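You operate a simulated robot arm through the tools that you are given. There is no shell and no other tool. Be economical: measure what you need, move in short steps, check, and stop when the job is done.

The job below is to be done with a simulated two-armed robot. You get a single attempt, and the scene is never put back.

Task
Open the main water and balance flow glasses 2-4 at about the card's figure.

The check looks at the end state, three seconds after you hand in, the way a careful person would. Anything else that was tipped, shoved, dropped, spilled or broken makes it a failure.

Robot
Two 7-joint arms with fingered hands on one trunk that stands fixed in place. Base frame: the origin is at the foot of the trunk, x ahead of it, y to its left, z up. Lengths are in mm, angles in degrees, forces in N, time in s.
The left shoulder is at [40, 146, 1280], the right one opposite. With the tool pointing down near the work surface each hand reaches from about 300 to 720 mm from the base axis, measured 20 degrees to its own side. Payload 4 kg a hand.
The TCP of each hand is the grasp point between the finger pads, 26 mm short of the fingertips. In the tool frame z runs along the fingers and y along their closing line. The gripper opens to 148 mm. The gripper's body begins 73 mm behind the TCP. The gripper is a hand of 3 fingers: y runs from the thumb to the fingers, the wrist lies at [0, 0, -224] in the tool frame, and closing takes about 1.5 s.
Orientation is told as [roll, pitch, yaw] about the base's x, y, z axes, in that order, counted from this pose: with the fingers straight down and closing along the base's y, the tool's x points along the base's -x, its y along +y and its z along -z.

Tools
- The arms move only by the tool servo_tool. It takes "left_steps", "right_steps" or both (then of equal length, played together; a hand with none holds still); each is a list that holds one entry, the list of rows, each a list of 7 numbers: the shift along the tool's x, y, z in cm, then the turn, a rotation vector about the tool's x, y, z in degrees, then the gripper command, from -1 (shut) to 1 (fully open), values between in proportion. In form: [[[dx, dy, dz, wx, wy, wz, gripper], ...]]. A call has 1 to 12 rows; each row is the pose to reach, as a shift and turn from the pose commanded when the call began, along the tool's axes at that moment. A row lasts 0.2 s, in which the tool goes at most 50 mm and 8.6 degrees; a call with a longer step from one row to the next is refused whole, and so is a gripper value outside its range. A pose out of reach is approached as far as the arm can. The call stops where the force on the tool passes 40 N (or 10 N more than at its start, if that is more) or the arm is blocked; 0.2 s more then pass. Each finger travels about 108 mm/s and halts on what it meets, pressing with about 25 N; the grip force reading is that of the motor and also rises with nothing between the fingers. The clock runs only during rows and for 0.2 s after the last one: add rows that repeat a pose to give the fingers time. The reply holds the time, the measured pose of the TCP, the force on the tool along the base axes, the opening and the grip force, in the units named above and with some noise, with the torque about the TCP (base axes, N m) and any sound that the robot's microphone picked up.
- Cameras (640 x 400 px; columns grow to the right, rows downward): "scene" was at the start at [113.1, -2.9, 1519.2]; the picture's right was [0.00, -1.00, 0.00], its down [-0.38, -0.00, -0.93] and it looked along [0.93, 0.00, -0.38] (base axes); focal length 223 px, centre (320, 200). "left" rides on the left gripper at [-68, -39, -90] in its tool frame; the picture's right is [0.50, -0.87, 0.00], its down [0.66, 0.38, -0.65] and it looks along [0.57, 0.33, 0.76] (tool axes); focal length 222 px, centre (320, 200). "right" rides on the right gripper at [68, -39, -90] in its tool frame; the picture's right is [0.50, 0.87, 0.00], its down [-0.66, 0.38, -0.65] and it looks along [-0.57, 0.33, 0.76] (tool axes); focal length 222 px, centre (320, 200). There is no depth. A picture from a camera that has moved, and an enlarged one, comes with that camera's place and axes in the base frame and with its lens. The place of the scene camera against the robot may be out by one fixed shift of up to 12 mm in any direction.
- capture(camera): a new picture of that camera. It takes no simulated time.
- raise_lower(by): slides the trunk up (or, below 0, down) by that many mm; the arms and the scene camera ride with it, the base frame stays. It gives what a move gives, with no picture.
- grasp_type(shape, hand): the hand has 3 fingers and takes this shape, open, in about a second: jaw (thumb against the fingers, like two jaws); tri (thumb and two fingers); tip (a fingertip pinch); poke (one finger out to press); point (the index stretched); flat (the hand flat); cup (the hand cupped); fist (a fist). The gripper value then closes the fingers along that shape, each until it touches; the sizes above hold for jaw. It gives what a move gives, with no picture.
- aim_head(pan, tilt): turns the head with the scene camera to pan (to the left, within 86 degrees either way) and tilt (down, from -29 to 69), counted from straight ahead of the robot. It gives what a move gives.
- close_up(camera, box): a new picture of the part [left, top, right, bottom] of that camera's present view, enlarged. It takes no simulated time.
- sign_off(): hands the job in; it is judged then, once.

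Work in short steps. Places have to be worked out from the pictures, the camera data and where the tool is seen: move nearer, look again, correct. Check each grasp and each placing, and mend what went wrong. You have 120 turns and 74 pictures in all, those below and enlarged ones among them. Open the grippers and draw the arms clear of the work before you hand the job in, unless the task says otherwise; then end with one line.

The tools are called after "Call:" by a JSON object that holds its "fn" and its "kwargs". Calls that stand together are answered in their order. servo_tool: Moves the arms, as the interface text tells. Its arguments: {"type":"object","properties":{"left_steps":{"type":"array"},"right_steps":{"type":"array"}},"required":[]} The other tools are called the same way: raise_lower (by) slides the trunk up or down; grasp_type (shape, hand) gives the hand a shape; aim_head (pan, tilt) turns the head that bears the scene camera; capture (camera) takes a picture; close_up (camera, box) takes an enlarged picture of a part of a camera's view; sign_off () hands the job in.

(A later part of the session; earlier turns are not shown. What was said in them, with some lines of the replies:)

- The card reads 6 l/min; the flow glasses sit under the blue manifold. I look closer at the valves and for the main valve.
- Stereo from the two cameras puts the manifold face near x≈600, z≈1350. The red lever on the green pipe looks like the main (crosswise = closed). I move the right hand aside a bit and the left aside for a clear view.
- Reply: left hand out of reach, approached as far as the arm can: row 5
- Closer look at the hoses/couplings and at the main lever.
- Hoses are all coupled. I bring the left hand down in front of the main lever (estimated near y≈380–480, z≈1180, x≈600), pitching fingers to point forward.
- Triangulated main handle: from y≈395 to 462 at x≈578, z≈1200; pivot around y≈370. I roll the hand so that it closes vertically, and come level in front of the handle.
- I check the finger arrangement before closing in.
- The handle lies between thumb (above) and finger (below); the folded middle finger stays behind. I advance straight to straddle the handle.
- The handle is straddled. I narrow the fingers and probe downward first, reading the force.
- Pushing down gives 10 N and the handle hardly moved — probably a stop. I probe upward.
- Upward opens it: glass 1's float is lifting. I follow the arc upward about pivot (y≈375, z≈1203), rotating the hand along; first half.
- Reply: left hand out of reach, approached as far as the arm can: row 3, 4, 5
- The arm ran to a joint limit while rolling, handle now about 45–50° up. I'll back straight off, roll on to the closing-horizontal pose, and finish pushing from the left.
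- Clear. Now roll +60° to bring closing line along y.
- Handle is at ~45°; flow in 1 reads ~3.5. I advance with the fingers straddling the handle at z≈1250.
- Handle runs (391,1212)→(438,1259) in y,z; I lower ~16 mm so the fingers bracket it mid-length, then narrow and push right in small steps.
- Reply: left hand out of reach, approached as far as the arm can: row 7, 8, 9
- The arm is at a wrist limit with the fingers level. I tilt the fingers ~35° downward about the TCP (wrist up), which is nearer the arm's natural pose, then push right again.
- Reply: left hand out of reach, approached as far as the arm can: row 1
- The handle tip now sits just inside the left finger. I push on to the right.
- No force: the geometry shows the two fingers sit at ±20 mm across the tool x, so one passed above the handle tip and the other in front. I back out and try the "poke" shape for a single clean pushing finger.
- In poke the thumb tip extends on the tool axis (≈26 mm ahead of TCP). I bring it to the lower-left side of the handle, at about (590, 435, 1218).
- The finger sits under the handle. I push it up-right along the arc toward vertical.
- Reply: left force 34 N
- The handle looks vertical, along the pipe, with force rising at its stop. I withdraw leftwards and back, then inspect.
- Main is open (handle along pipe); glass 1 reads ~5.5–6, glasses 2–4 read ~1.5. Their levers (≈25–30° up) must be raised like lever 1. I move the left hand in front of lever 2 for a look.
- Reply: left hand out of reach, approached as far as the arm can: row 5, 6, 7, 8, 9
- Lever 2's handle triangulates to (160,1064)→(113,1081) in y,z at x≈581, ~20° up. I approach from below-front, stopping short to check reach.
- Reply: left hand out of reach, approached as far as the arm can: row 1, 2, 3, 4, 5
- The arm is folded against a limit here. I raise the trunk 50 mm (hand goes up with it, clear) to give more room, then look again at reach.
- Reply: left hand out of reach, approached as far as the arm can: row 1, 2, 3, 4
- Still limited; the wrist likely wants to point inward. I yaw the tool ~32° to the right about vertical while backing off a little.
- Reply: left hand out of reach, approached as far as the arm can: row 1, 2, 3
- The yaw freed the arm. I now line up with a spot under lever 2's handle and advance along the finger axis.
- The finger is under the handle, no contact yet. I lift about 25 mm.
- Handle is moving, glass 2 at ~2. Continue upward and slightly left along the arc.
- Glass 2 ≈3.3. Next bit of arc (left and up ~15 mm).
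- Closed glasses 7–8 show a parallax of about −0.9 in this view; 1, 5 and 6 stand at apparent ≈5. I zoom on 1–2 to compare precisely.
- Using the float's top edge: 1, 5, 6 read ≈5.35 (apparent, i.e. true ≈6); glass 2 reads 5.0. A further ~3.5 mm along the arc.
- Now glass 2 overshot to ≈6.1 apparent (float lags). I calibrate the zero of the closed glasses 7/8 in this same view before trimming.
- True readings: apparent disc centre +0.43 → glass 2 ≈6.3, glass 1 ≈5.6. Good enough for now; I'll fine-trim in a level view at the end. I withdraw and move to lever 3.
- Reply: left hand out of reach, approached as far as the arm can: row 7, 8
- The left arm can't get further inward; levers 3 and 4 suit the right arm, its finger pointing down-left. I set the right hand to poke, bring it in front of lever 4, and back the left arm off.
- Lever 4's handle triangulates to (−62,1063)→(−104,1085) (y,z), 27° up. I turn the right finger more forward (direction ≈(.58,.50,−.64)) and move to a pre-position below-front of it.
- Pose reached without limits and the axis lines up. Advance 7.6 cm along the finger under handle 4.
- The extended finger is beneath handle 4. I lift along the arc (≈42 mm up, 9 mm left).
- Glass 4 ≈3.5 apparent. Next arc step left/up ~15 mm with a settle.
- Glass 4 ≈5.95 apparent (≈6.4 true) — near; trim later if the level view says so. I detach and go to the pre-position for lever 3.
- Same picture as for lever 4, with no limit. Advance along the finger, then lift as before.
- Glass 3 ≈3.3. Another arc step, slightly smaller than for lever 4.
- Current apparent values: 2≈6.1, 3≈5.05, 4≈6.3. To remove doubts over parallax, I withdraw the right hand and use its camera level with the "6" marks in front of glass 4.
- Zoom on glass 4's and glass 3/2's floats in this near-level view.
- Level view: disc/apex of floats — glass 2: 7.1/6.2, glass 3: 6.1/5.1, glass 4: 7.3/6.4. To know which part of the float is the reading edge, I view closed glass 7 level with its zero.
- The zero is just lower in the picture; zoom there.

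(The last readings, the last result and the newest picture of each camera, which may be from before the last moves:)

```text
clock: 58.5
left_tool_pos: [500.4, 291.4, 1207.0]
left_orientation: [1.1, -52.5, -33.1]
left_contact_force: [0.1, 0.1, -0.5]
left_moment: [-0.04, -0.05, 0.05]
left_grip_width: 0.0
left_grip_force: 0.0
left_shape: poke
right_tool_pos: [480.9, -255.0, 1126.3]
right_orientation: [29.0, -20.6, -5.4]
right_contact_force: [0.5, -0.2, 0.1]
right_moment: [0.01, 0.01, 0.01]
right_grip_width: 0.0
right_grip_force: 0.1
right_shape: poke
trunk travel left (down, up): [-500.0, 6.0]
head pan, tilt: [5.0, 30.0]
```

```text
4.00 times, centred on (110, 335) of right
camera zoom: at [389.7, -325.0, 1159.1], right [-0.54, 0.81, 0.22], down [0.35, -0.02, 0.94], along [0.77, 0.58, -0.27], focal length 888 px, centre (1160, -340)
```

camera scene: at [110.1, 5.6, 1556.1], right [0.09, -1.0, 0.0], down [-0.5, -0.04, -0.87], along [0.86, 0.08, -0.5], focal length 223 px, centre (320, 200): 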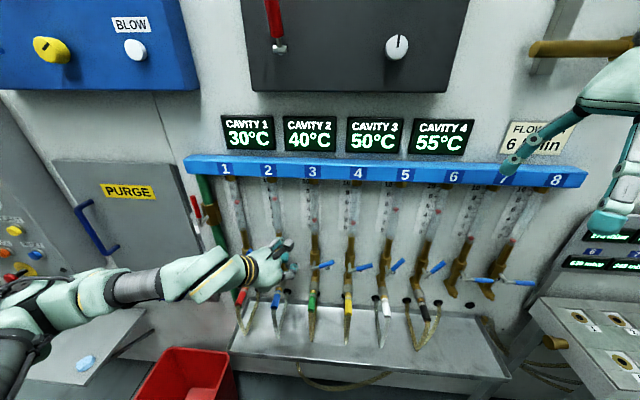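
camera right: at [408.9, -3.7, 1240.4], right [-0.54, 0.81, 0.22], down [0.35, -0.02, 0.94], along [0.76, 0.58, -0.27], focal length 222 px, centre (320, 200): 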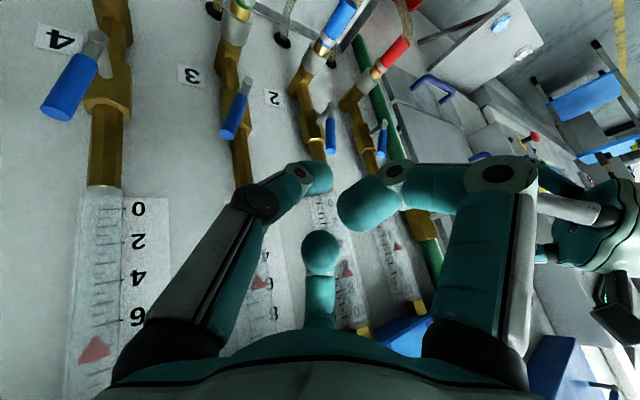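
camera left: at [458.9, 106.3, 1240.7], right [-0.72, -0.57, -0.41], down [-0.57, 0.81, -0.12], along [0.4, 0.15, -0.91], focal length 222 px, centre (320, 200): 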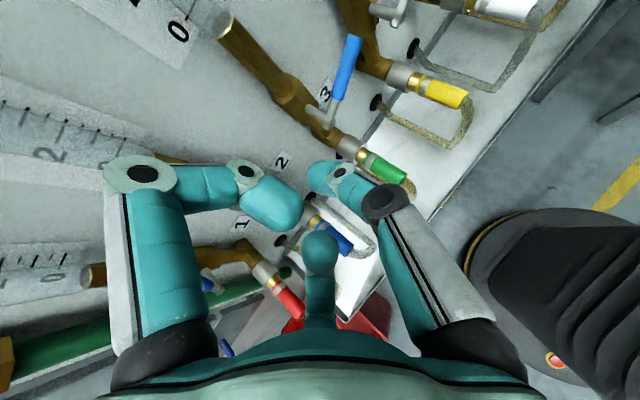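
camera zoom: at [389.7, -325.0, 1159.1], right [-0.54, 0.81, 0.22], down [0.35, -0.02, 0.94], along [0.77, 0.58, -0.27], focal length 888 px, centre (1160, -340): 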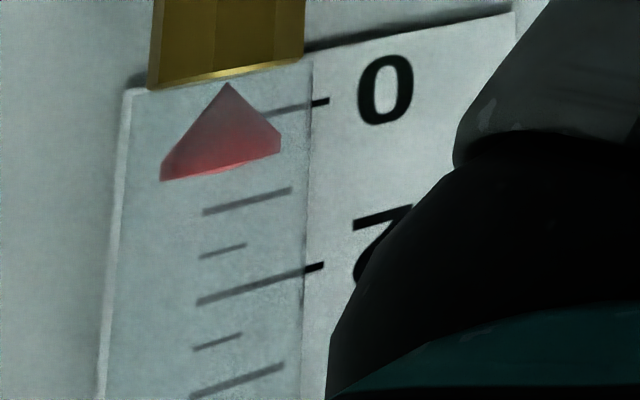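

At rest the float straddles zero (apex −0.5, disc +0.5), so its middle is the reading: glass 2 ≈6.6, 3 ≈5.6, 4 ≈6.75. I trim: lever 4 down a little from its left side — go to its pre-position.

Call:
{"fn": "servo_tool", "kwargs": {"right_steps": [[[-1, 1.4, -2.5, 0, 0, 0, -1], [-2.1, 2.7, -4.9, 0, 0, 0, -1], [-2.5, 5.5, -3, 0, 0, 0, -1], [-3, 8.5, -1, 0, 0, 0, -1], [-3.2, 10.4, 0.4, 0, 0, 0, -1], [-3.3, 12.7, 2.8, -2, -5.3, 0, -1], [-3.4, 15, 5.1, -4.1, -10.6, 0, -1], [-3.5, 17.1, 7.4, -6.1, -15.9, 0, -1]]]}}

Call:
{"fn": "capture", "kwargs": {"camera": "right"}}

```text
clock: 60.2
left_tool_pos: [499.8, 293.2, 1207.4]
left_orientation: [1.0, -52.5, -33.1]
left_contact_force: [-0.5, 0.0, -0.4]
left_moment: [0.04, 0.0, 0.0]
left_grip_width: 0.0
left_grip_force: 0.0
left_shape: poke
right_tool_pos: [524.0, -74.4, 1156.8]
right_orientation: [39.7, -33.8, -15.6]
right_contact_force: [-0.5, 0.6, 0.1]
right_moment: [0.01, 0.04, -0.01]
right_grip_width: 0.1
right_grip_force: 0.1
right_shape: poke
trunk travel left (down, up): [-500.0, 6.0]
head pan, tilt: [5.0, 30.0]
```

```text
10 pictures are left
camera right: at [423.3, -136.7, 1156.2], right [-0.52, 0.84, 0.18], down [0.09, -0.16, 0.98], along [0.85, 0.53, 0.01], focal length 222 px, centre (320, 200)
```

right: 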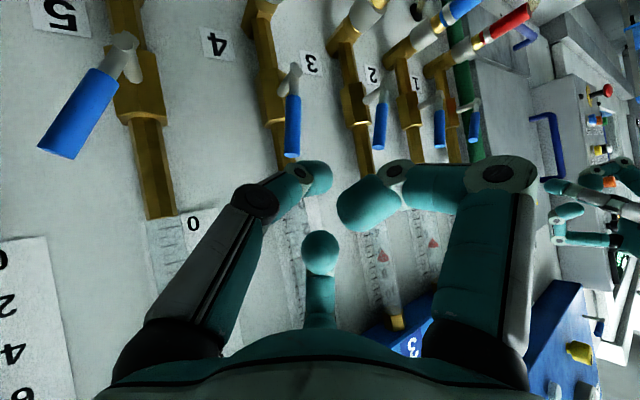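

Handle 4 now runs (−44,1070)→(−57,1119), i.e. 75° up; the finger axis passes ~21 mm to its left. Advance beside it, then press right 9.5 mm.

Call:
{"fn": "servo_tool", "kwargs": {"right_steps": [[[0, 0, 2.4, 0, 0, 0, -1], [0, 0, 4.8, 0, 0, 0, -1], [0, 0, 7, 0, 0, 0, -1], [-0.11, -0.4, 6.76, 0, 0, 0, -1], [-0.21, -0.79, 6.52, 0, 0, 0, -1], [-0.21, -0.79, 6.52, 0, 0, 0, -1], [-0.21, -0.79, 6.52, 0, 0, 0, -1], [-0.21, -0.79, 6.52, 0, 0, 0, -1]]]}}

Call:
{"fn": "close_up", "kwargs": {"camera": "scene", "box": [280, 175, 420, 265]}}

```text
clock: 62.0
left_tool_pos: [499.5, 291.8, 1208.1]
left_orientation: [1.2, -52.5, -33.1]
left_contact_force: [0.4, -0.8, -0.2]
left_moment: [-0.01, 0.02, -0.03]
left_grip_width: 0.0
left_grip_force: 0.0
left_shape: poke
right_tool_pos: [564.4, -49.9, 1112.6]
right_orientation: [39.7, -33.8, -15.5]
right_contact_force: [-7.4, 1.2, -1.8]
right_moment: [0.03, 0.11, -0.07]
right_grip_width: 0.0
right_grip_force: 0.1
right_shape: poke
trunk travel left (down, up): [-500.0, 6.0]
head pan, tilt: [5.0, 30.0]
```

```text
4.44 times, centred on (350, 220) of scene
camera zoom: at [108.9, 5.2, 1556.2], right [0.09, -1.0, 0.0], down [-0.5, -0.04, -0.87], along [0.86, 0.08, -0.5], focal length 990 px, centre (187, 111)
```

zoom: 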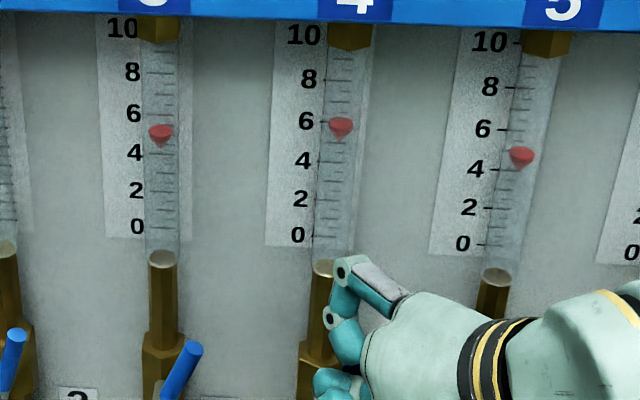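

Glass 4 down to ≈6.4. Press 3 mm more.

Call:
{"fn": "servo_tool", "kwargs": {"right_steps": [[[-0.07, -0.25, -0.15, 0, 0, 0, -1], [-0.07, -0.25, -0.15, 0, 0, 0, -1], [-0.07, -0.25, -0.15, 0, 0, 0, -1], [-0.07, -0.25, -0.15, 0, 0, 0, -1]]]}}

Call:
{"fn": "close_up", "kwargs": {"camera": "scene", "box": [280, 175, 420, 265]}}

```text
clock: 63.0
left_tool_pos: [497.6, 292.0, 1207.8]
left_orientation: [1.3, -52.6, -33.2]
left_contact_force: [-0.5, 0.2, -0.5]
left_moment: [-0.03, 0.03, 0.0]
left_grip_width: 0.1
left_grip_force: 0.1
left_shape: poke
right_tool_pos: [564.3, -52.7, 1113.7]
right_orientation: [39.7, -33.8, -15.4]
right_contact_force: [-6.9, 0.6, -1.3]
right_moment: [0.04, 0.12, -0.08]
right_grip_width: 0.2
right_grip_force: 0.1
right_shape: poke
trunk travel left (down, up): [-500.0, 6.0]
head pan, tilt: [5.0, 30.0]
```

```text
4.44 times, centred on (350, 220) of scene
camera zoom: at [108.8, 5.1, 1556.2], right [0.09, -1.0, 0.0], down [-0.5, -0.04, -0.87], along [0.86, 0.08, -0.5], focal length 990 px, centre (187, 111)
```

zoom: 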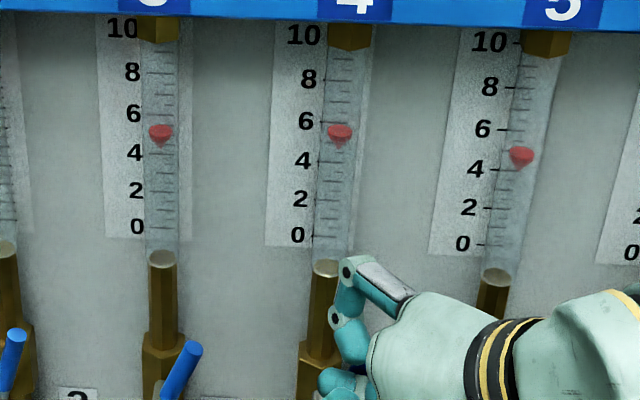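

Glass 4 now ≈6.1. I withdraw and go back under lever 3 to raise it ~3 mm beyond its last position.

Call:
{"fn": "servo_tool", "kwargs": {"right_steps": [[[0.09, 0.33, 0.2, 0, 0, 0, -1], [0.09, 0.33, -3, 0, 0, 0, -1], [0.09, 0.33, -6.5, 0, 0, 0, -1], [0.6, 2.3, -5.5, 0, 0, 0, -1], [1.2, 4.3, -4.5, 0, 0, 0, -1], [1.87, 6.35, -3.5, 0, 0, 0, -1], [1.87, 6.35, 0, 0, 0, 0, -1], [1.87, 6.35, 3, 0, 0, 0, -1], [1.87, 6.35, 4.53, 0, 0, 0, -1], [1.75, 6.94, 4.5, 0, 0, 0, -1], [1.75, 6.94, 4.5, 0, 0, 0, -1], [1.75, 6.94, 4.5, 0, 0, 0, -1]]]}}

Call:
{"fn": "close_up", "kwargs": {"camera": "scene", "box": [240, 175, 380, 265]}}

```text
clock: 65.7
left_tool_pos: [499.0, 293.2, 1208.6]
left_orientation: [1.1, -52.5, -33.1]
left_contact_force: [-0.3, 0.4, 0.1]
left_moment: [-0.03, -0.01, 0.01]
left_grip_width: 0.0
left_grip_force: 0.1
left_shape: poke
right_tool_pos: [567.9, 32.3, 1111.1]
right_orientation: [39.6, -33.9, -15.3]
right_contact_force: [-1.0, -0.7, -2.3]
right_moment: [-0.05, 0.04, -0.06]
right_grip_width: 0.1
right_grip_force: 0.1
right_shape: poke
trunk travel left (down, up): [-500.0, 6.0]
head pan, tilt: [5.0, 30.0]
```

```text
4.44 times, centred on (310, 220) of scene
camera zoom: at [110.4, 4.7, 1556.1], right [0.09, -1.0, 0.0], down [-0.5, -0.04, -0.87], along [0.86, 0.08, -0.5], focal length 990 px, centre (364, 111)
```

zoom: 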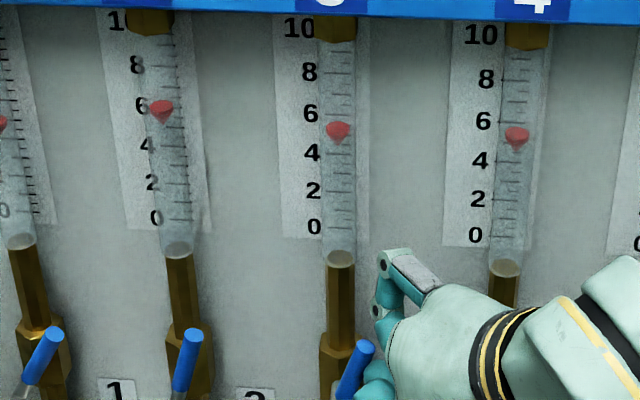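

Glass 3 ≈5.75; 2 mm more, then detach and draw the right hand away to the right.

Call:
{"fn": "servo_tool", "kwargs": {"right_steps": [[[-0.04, 0.2, -0.01, 0, 0, 0, -1], [-0.04, 0.2, -0.01, 0, 0, 0, -1], [0.06, -0.4, -0.3, 0, 0, 0, -1], [0.06, -0.4, -3, 0, 0, 0, -1], [0.06, -0.4, -6.5, 0, 0, 0, -1], [0, -0.4, -10, 0, 0, 0, -1], [-1, -3, -12, 0, 0, 0, -1], [-1, -7, -14, 0, 0, 0, -1], [-1, -11, -16, 0, 0, 0, -1], [-1, -15, -18, 0, 0, 0, -1]]]}}

Call:
{"fn": "close_up", "kwargs": {"camera": "scene", "box": [220, 175, 380, 275]}}

```text
clock: 67.8
left_tool_pos: [499.6, 290.8, 1209.6]
left_orientation: [1.2, -52.6, -33.3]
left_contact_force: [-0.1, -0.4, -0.7]
left_moment: [0.01, 0.0, 0.03]
left_grip_width: 0.3
left_grip_force: 0.0
left_shape: poke
right_tool_pos: [490.9, -186.1, 1152.7]
right_orientation: [39.7, -33.8, -15.4]
right_contact_force: [-0.2, -0.1, 0.1]
right_moment: [0.01, 0.02, 0.01]
right_grip_width: 0.0
right_grip_force: 0.1
right_shape: poke
trunk travel left (down, up): [-500.0, 6.0]
head pan, tilt: [5.0, 30.0]
```

```text
4.00 times, centred on (300, 225) of scene
camera zoom: at [109.4, 3.2, 1556.2], right [0.09, -1.0, 0.0], down [-0.5, -0.04, -0.87], along [0.86, 0.08, -0.5], focal length 891 px, centre (400, 100)
```

zoom: 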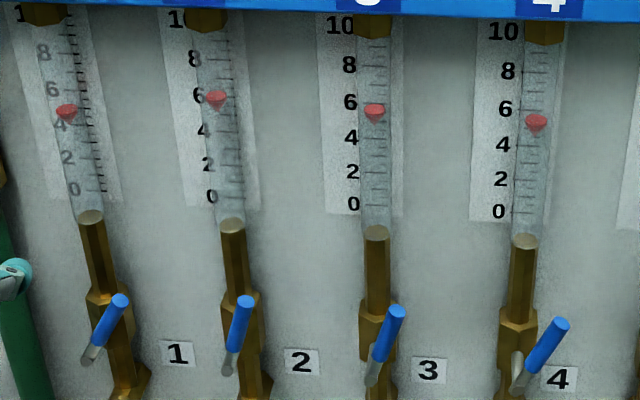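

Readings now: glass 3 ≈6.1, glass 4 ≈5.95, glass 2 ≈6.5. I bring the left finger to the left of handle 2 to nudge it down slightly.

Call:
{"fn": "servo_tool", "kwargs": {"left_steps": [[[0.3, -1.2, 2.7, 0, 0, 0, -1], [0.6, -2.4, 5.4, 0, 0, 0, -1], [0.9, -3.6, 8.2, 0, 0, 0, -1], [1.1, -4.8, 10.9, 0, 0, 0, -1]]]}}

Call:
{"fn": "capture", "kwargs": {"camera": "left"}}

```text
clock: 68.8
left_tool_pos: [543.0, 209.6, 1131.0]
left_orientation: [1.1, -52.5, -33.1]
left_contact_force: [-0.3, 0.3, 0.4]
left_moment: [0.03, 0.0, -0.02]
left_grip_width: 0.1
left_grip_force: 0.1
left_shape: poke
right_tool_pos: [493.3, -184.7, 1151.6]
right_orientation: [39.7, -33.6, -15.4]
right_contact_force: [-1.1, 0.3, -0.5]
right_moment: [0.01, 0.06, 0.02]
right_grip_width: 0.3
right_grip_force: 0.1
right_shape: poke
trunk travel left (down, up): [-500.0, 6.0]
head pan, tilt: [5.0, 30.0]
```

```text
5 pictures are left
camera left: at [495.7, 192.0, 1237.3], right [-0.72, -0.57, -0.41], down [-0.57, 0.81, -0.12], along [0.4, 0.15, -0.91], focal length 222 px, centre (320, 200)
```

left: 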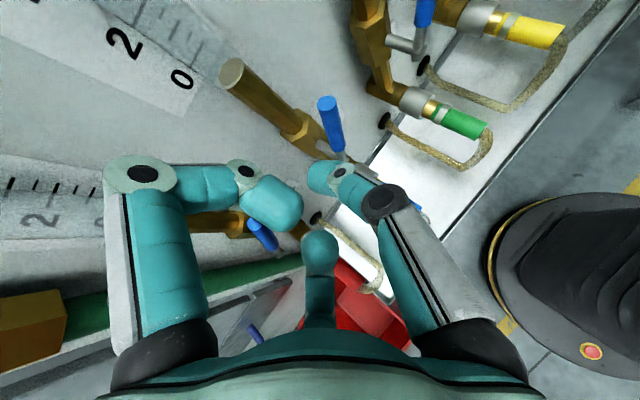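

Handle 2 runs (177,1068)→(162,1119). I bring the fingertip to its left with ~5 mm gap and press right 7.5 mm.

Call:
{"fn": "servo_tool", "kwargs": {"left_steps": [[[-0.15, 0, 1.7, 0, 0, 0, -1], [-0.25, 0.05, 3.3, 0, 0, 0, -1], [-0.37, -0.27, 3.46, 0, 0, 0, -1], [-0.5, -0.58, 3.63, 0, 0, 0, -1], [-0.5, -0.58, 3.63, 0, 0, 0, -1], [-0.5, -0.58, 3.63, 0, 0, 0, -1], [-0.5, -0.58, 3.63, 0, 0, 0, -1]]]}}

Call:
{"fn": "close_up", "kwargs": {"camera": "scene", "box": [220, 175, 380, 275]}}

```text
clock: 70.5
left_tool_pos: [566.7, 187.3, 1113.0]
left_orientation: [1.0, -52.5, -33.2]
left_contact_force: [-0.6, 0.1, 0.3]
left_moment: [0.02, -0.01, -0.02]
left_grip_width: 0.0
left_grip_force: 0.1
left_shape: poke
right_tool_pos: [491.9, -185.1, 1151.8]
right_orientation: [39.8, -33.8, -15.4]
right_contact_force: [-0.5, -0.1, -0.3]
right_moment: [-0.01, 0.01, -0.01]
right_grip_width: 0.0
right_grip_force: 0.1
right_shape: poke
trunk travel left (down, up): [-500.0, 6.0]
head pan, tilt: [5.0, 30.0]
```

```text
4.00 times, centred on (300, 225) of scene
camera zoom: at [110.5, 4.7, 1556.1], right [0.09, -1.0, 0.0], down [-0.5, -0.04, -0.87], along [0.86, 0.08, -0.5], focal length 891 px, centre (400, 100)
```

zoom: 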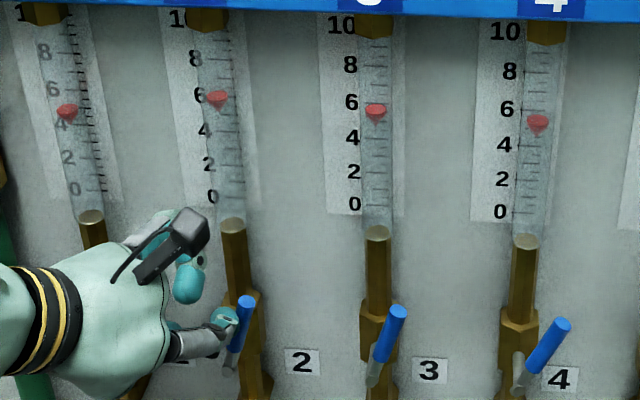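

Not touching yet. Press 3 mm more and read the force.

Call:
{"fn": "servo_tool", "kwargs": {"left_steps": [[[-0.1, -0.25, 0.13, 0, 0, 0, -1], [-0.1, -0.25, 0.13, 0, 0, 0, -1]]]}}

Call:
{"fn": "servo_tool", "kwargs": {"left_steps": [[[-0.07, -0.17, 0.09, 0, 0, 0, -1], [-0.07, -0.17, 0.09, 0, 0, 0, -1]]]}}

```text
clock: 71.0
left_tool_pos: [566.8, 185.2, 1115.5]
left_orientation: [1.1, -52.5, -33.1]
left_contact_force: [-0.5, 1.0, -0.4]
left_moment: [0.06, 0.03, 0.0]
left_grip_width: 0.1
left_grip_force: 0.1
left_shape: poke
right_tool_pos: [492.0, -184.9, 1151.4]
right_orientation: [39.7, -33.8, -15.4]
right_contact_force: [-0.6, -0.8, 0.5]
right_moment: [0.0, 0.01, -0.01]
right_grip_width: 0.0
right_grip_force: 0.1
right_shape: poke
trunk travel left (down, up): [-500.0, 6.0]
head pan, tilt: [5.0, 30.0]
```

```text
clock: 71.7
left_tool_pos: [565.9, 182.2, 1113.5]
left_orientation: [1.1, -52.5, -33.2]
left_contact_force: [-0.7, 0.8, 0.3]
left_moment: [0.03, -0.01, 0.0]
left_grip_width: 0.0
left_grip_force: 0.0
left_shape: poke
right_tool_pos: [491.8, -185.0, 1152.0]
right_orientation: [39.8, -33.8, -15.4]
right_contact_force: [-0.5, 0.9, -0.3]
right_moment: [-0.02, 0.01, 0.01]
right_grip_width: 0.0
right_grip_force: 0.0
right_shape: poke
trunk travel left (down, up): [-500.0, 6.0]
head pan, tilt: [5.0, 30.0]
```

About 1 N along +y now — contact. I check glass 2.

Call:
{"fn": "close_up", "kwargs": {"camera": "scene", "box": [220, 175, 380, 275]}}

```text
4.00 times, centred on (300, 225) of scene
camera zoom: at [110.3, 4.9, 1556.1], right [0.09, -1.0, 0.0], down [-0.5, -0.04, -0.87], along [0.86, 0.08, -0.5], focal length 891 px, centre (400, 100)
```

zoom: 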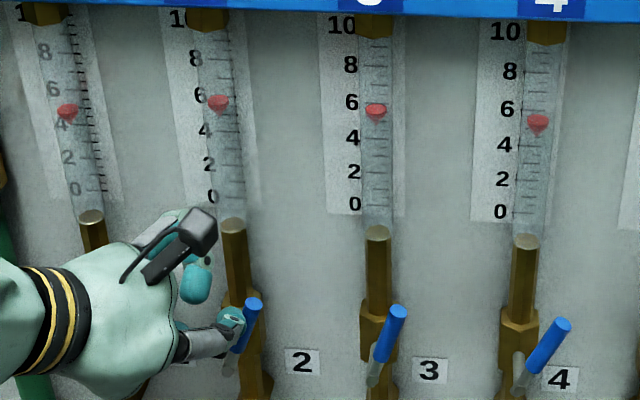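

Glass 2 ≈6.25. One more 1.5 mm nudge, a short hold, then both hands withdraw.

Call:
{"fn": "servo_tool", "kwargs": {"left_steps": [[[-0.05, -0.13, 0.07, 0, 0, 0, -1], [-0.05, -0.13, 0.07, 0, 0, 0, -1], [-0.05, 0.4, -0.2, 0, 0, 0, -1], [-0.05, 0.5, -3, 0, 0, 0, -1], [-0.05, 0.5, -6.5, 0, 0, 0, -1], [-0.05, 0.5, -10, 0, 0, 0, -1], [-0.05, 0.5, -13.5, 0, 0, 0, -1], [-0.05, 1.5, -17, 0, 0, 0, -1], [-0.05, 4.5, -19, 0, 0, 0, -1], [-0.05, 7.5, -21, 0, 0, 0, -1]]], "right_steps": [[[0, 0, -1.5, 0, 0, 0, -1], [0, 0, -3, 0, 0, 0, -1], [0, 0, -4.5, 0, 0, 0, -1], [0, 0, -6, 0, 0, 0, -1], [0, 0, -7.5, 0, 0, 0, -1], [0, 0, -9, 0, 0, 0, -1], [0, 0, -10.5, 0, 0, 0, -1], [0, 0, -12, 0, 0, 0, -1], [0, -2, -13, 0, 0, 0, -1], [0, -4, -14, 0, 0, 0, -1]]]}}

Call:
{"fn": "grasp_type", "kwargs": {"hand": "left", "shape": "jaw"}}

Call:
{"fn": "grasp_type", "kwargs": {"hand": "right", "shape": "jaw"}}

Call:
{"fn": "close_up", "kwargs": {"camera": "scene", "box": [180, 165, 420, 315]}}

```text
clock: 73.8
left_tool_pos: [464.7, 333.3, 1243.0]
left_orientation: [1.2, -52.6, -33.3]
left_contact_force: [0.4, 0.4, -0.7]
left_moment: [0.0, 0.0, -0.01]
left_grip_width: 0.1
left_grip_force: 0.2
left_shape: poke
right_tool_pos: [414.4, -287.5, 1221.2]
right_orientation: [39.8, -33.7, -15.4]
right_contact_force: [0.0, 0.4, 0.8]
right_moment: [0.02, -0.01, -0.02]
right_grip_width: 0.0
right_grip_force: 0.1
right_shape: poke
trunk travel left (down, up): [-500.0, 6.0]
head pan, tilt: [5.0, 30.0]
```

```text
clock: 74.8
left_tool_pos: [465.9, 333.5, 1242.5]
left_orientation: [1.1, -52.5, -33.3]
left_contact_force: [-0.6, 0.0, 0.4]
left_moment: [-0.02, 0.02, -0.02]
left_grip_width: 147.9
left_grip_force: 0.0
left_shape: jaw
right_tool_pos: [415.2, -288.2, 1220.1]
right_orientation: [39.7, -33.8, -15.3]
right_contact_force: [0.7, 0.5, -0.5]
right_moment: [-0.02, 0.01, -0.07]
right_grip_width: 0.2
right_grip_force: 0.2
right_shape: poke
trunk travel left (down, up): [-500.0, 6.0]
head pan, tilt: [5.0, 30.0]
```

```text
clock: 75.7
left_tool_pos: [466.2, 333.2, 1243.3]
left_orientation: [1.1, -52.6, -33.2]
left_contact_force: [-0.1, -0.7, -0.1]
left_moment: [-0.01, 0.02, 0.03]
left_grip_width: 147.8
left_grip_force: 0.0
left_shape: jaw
right_tool_pos: [415.0, -287.8, 1220.6]
right_orientation: [39.7, -33.9, -15.4]
right_contact_force: [-0.4, 0.1, 0.7]
right_moment: [-0.01, -0.02, -0.03]
right_grip_width: 148.0
right_grip_force: 0.1
right_shape: jaw
trunk travel left (down, up): [-500.0, 6.0]
head pan, tilt: [5.0, 30.0]
```

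```text
2.67 times, centred on (300, 240) of scene
camera zoom: at [110.3, 4.8, 1556.1], right [0.09, -1.0, 0.0], down [-0.5, -0.04, -0.87], along [0.86, 0.08, -0.5], focal length 594 px, centre (373, 93)
```

zoom: 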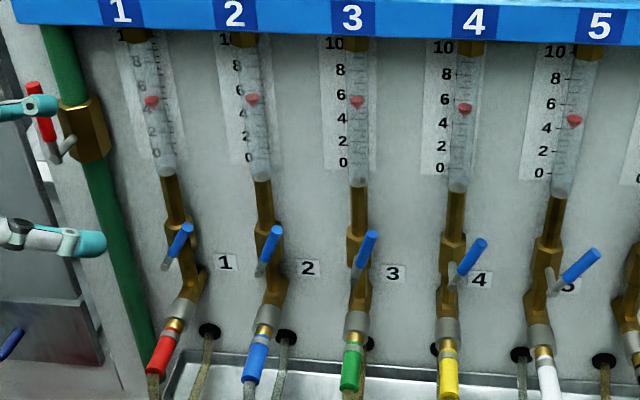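

Glasses 2–4 stand level at ≈6 and the main is fully open. I draw the left hand further back and hand in.

Call:
{"fn": "servo_tool", "kwargs": {"left_steps": [[[0, 0, -3, 0, 0, 0, 1], [0, 0, -6, 0, 0, 0, 1], [0, 0, -9, 0, 0, 0, 1]]]}}

Call:
{"fn": "close_up", "kwargs": {"camera": "scene", "box": [220, 175, 380, 275]}}

```text
clock: 76.5
left_tool_pos: [404.0, 370.8, 1299.2]
left_orientation: [1.1, -52.5, -33.4]
left_contact_force: [0.7, 0.4, 0.0]
left_moment: [0.04, -0.03, 0.01]
left_grip_width: 148.1
left_grip_force: 0.0
left_shape: jaw
right_tool_pos: [413.7, -288.9, 1220.3]
right_orientation: [39.7, -33.8, -15.5]
right_contact_force: [-0.8, 0.7, -0.2]
right_moment: [0.01, -0.02, -0.01]
right_grip_width: 147.8
right_grip_force: 0.0
right_shape: jaw
trunk travel left (down, up): [-500.0, 6.0]
head pan, tilt: [5.0, 30.0]
```

```text
4.00 times, centred on (300, 225) of scene
camera zoom: at [109.3, 4.2, 1556.2], right [0.09, -1.0, 0.0], down [-0.5, -0.04, -0.87], along [0.86, 0.08, -0.5], focal length 891 px, centre (400, 100)
```

zoom: 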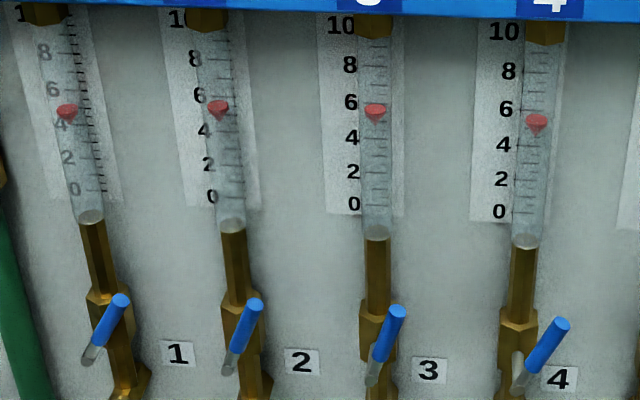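

All three floats settled at about 6 (parallax-corrected: ≈6.0, 6.1, 5.95). Handing in.

Call:
{"fn": "sign_off", "kwargs": {}}

```text
The job is handed in.
```

The main water is fully open, and flow glasses 2, 3 and 4 read about 6.0, 6.1 and 5.95 l/min against the card's 6 l/min (corrected camera readings); the grippers are open and both arms are clear.
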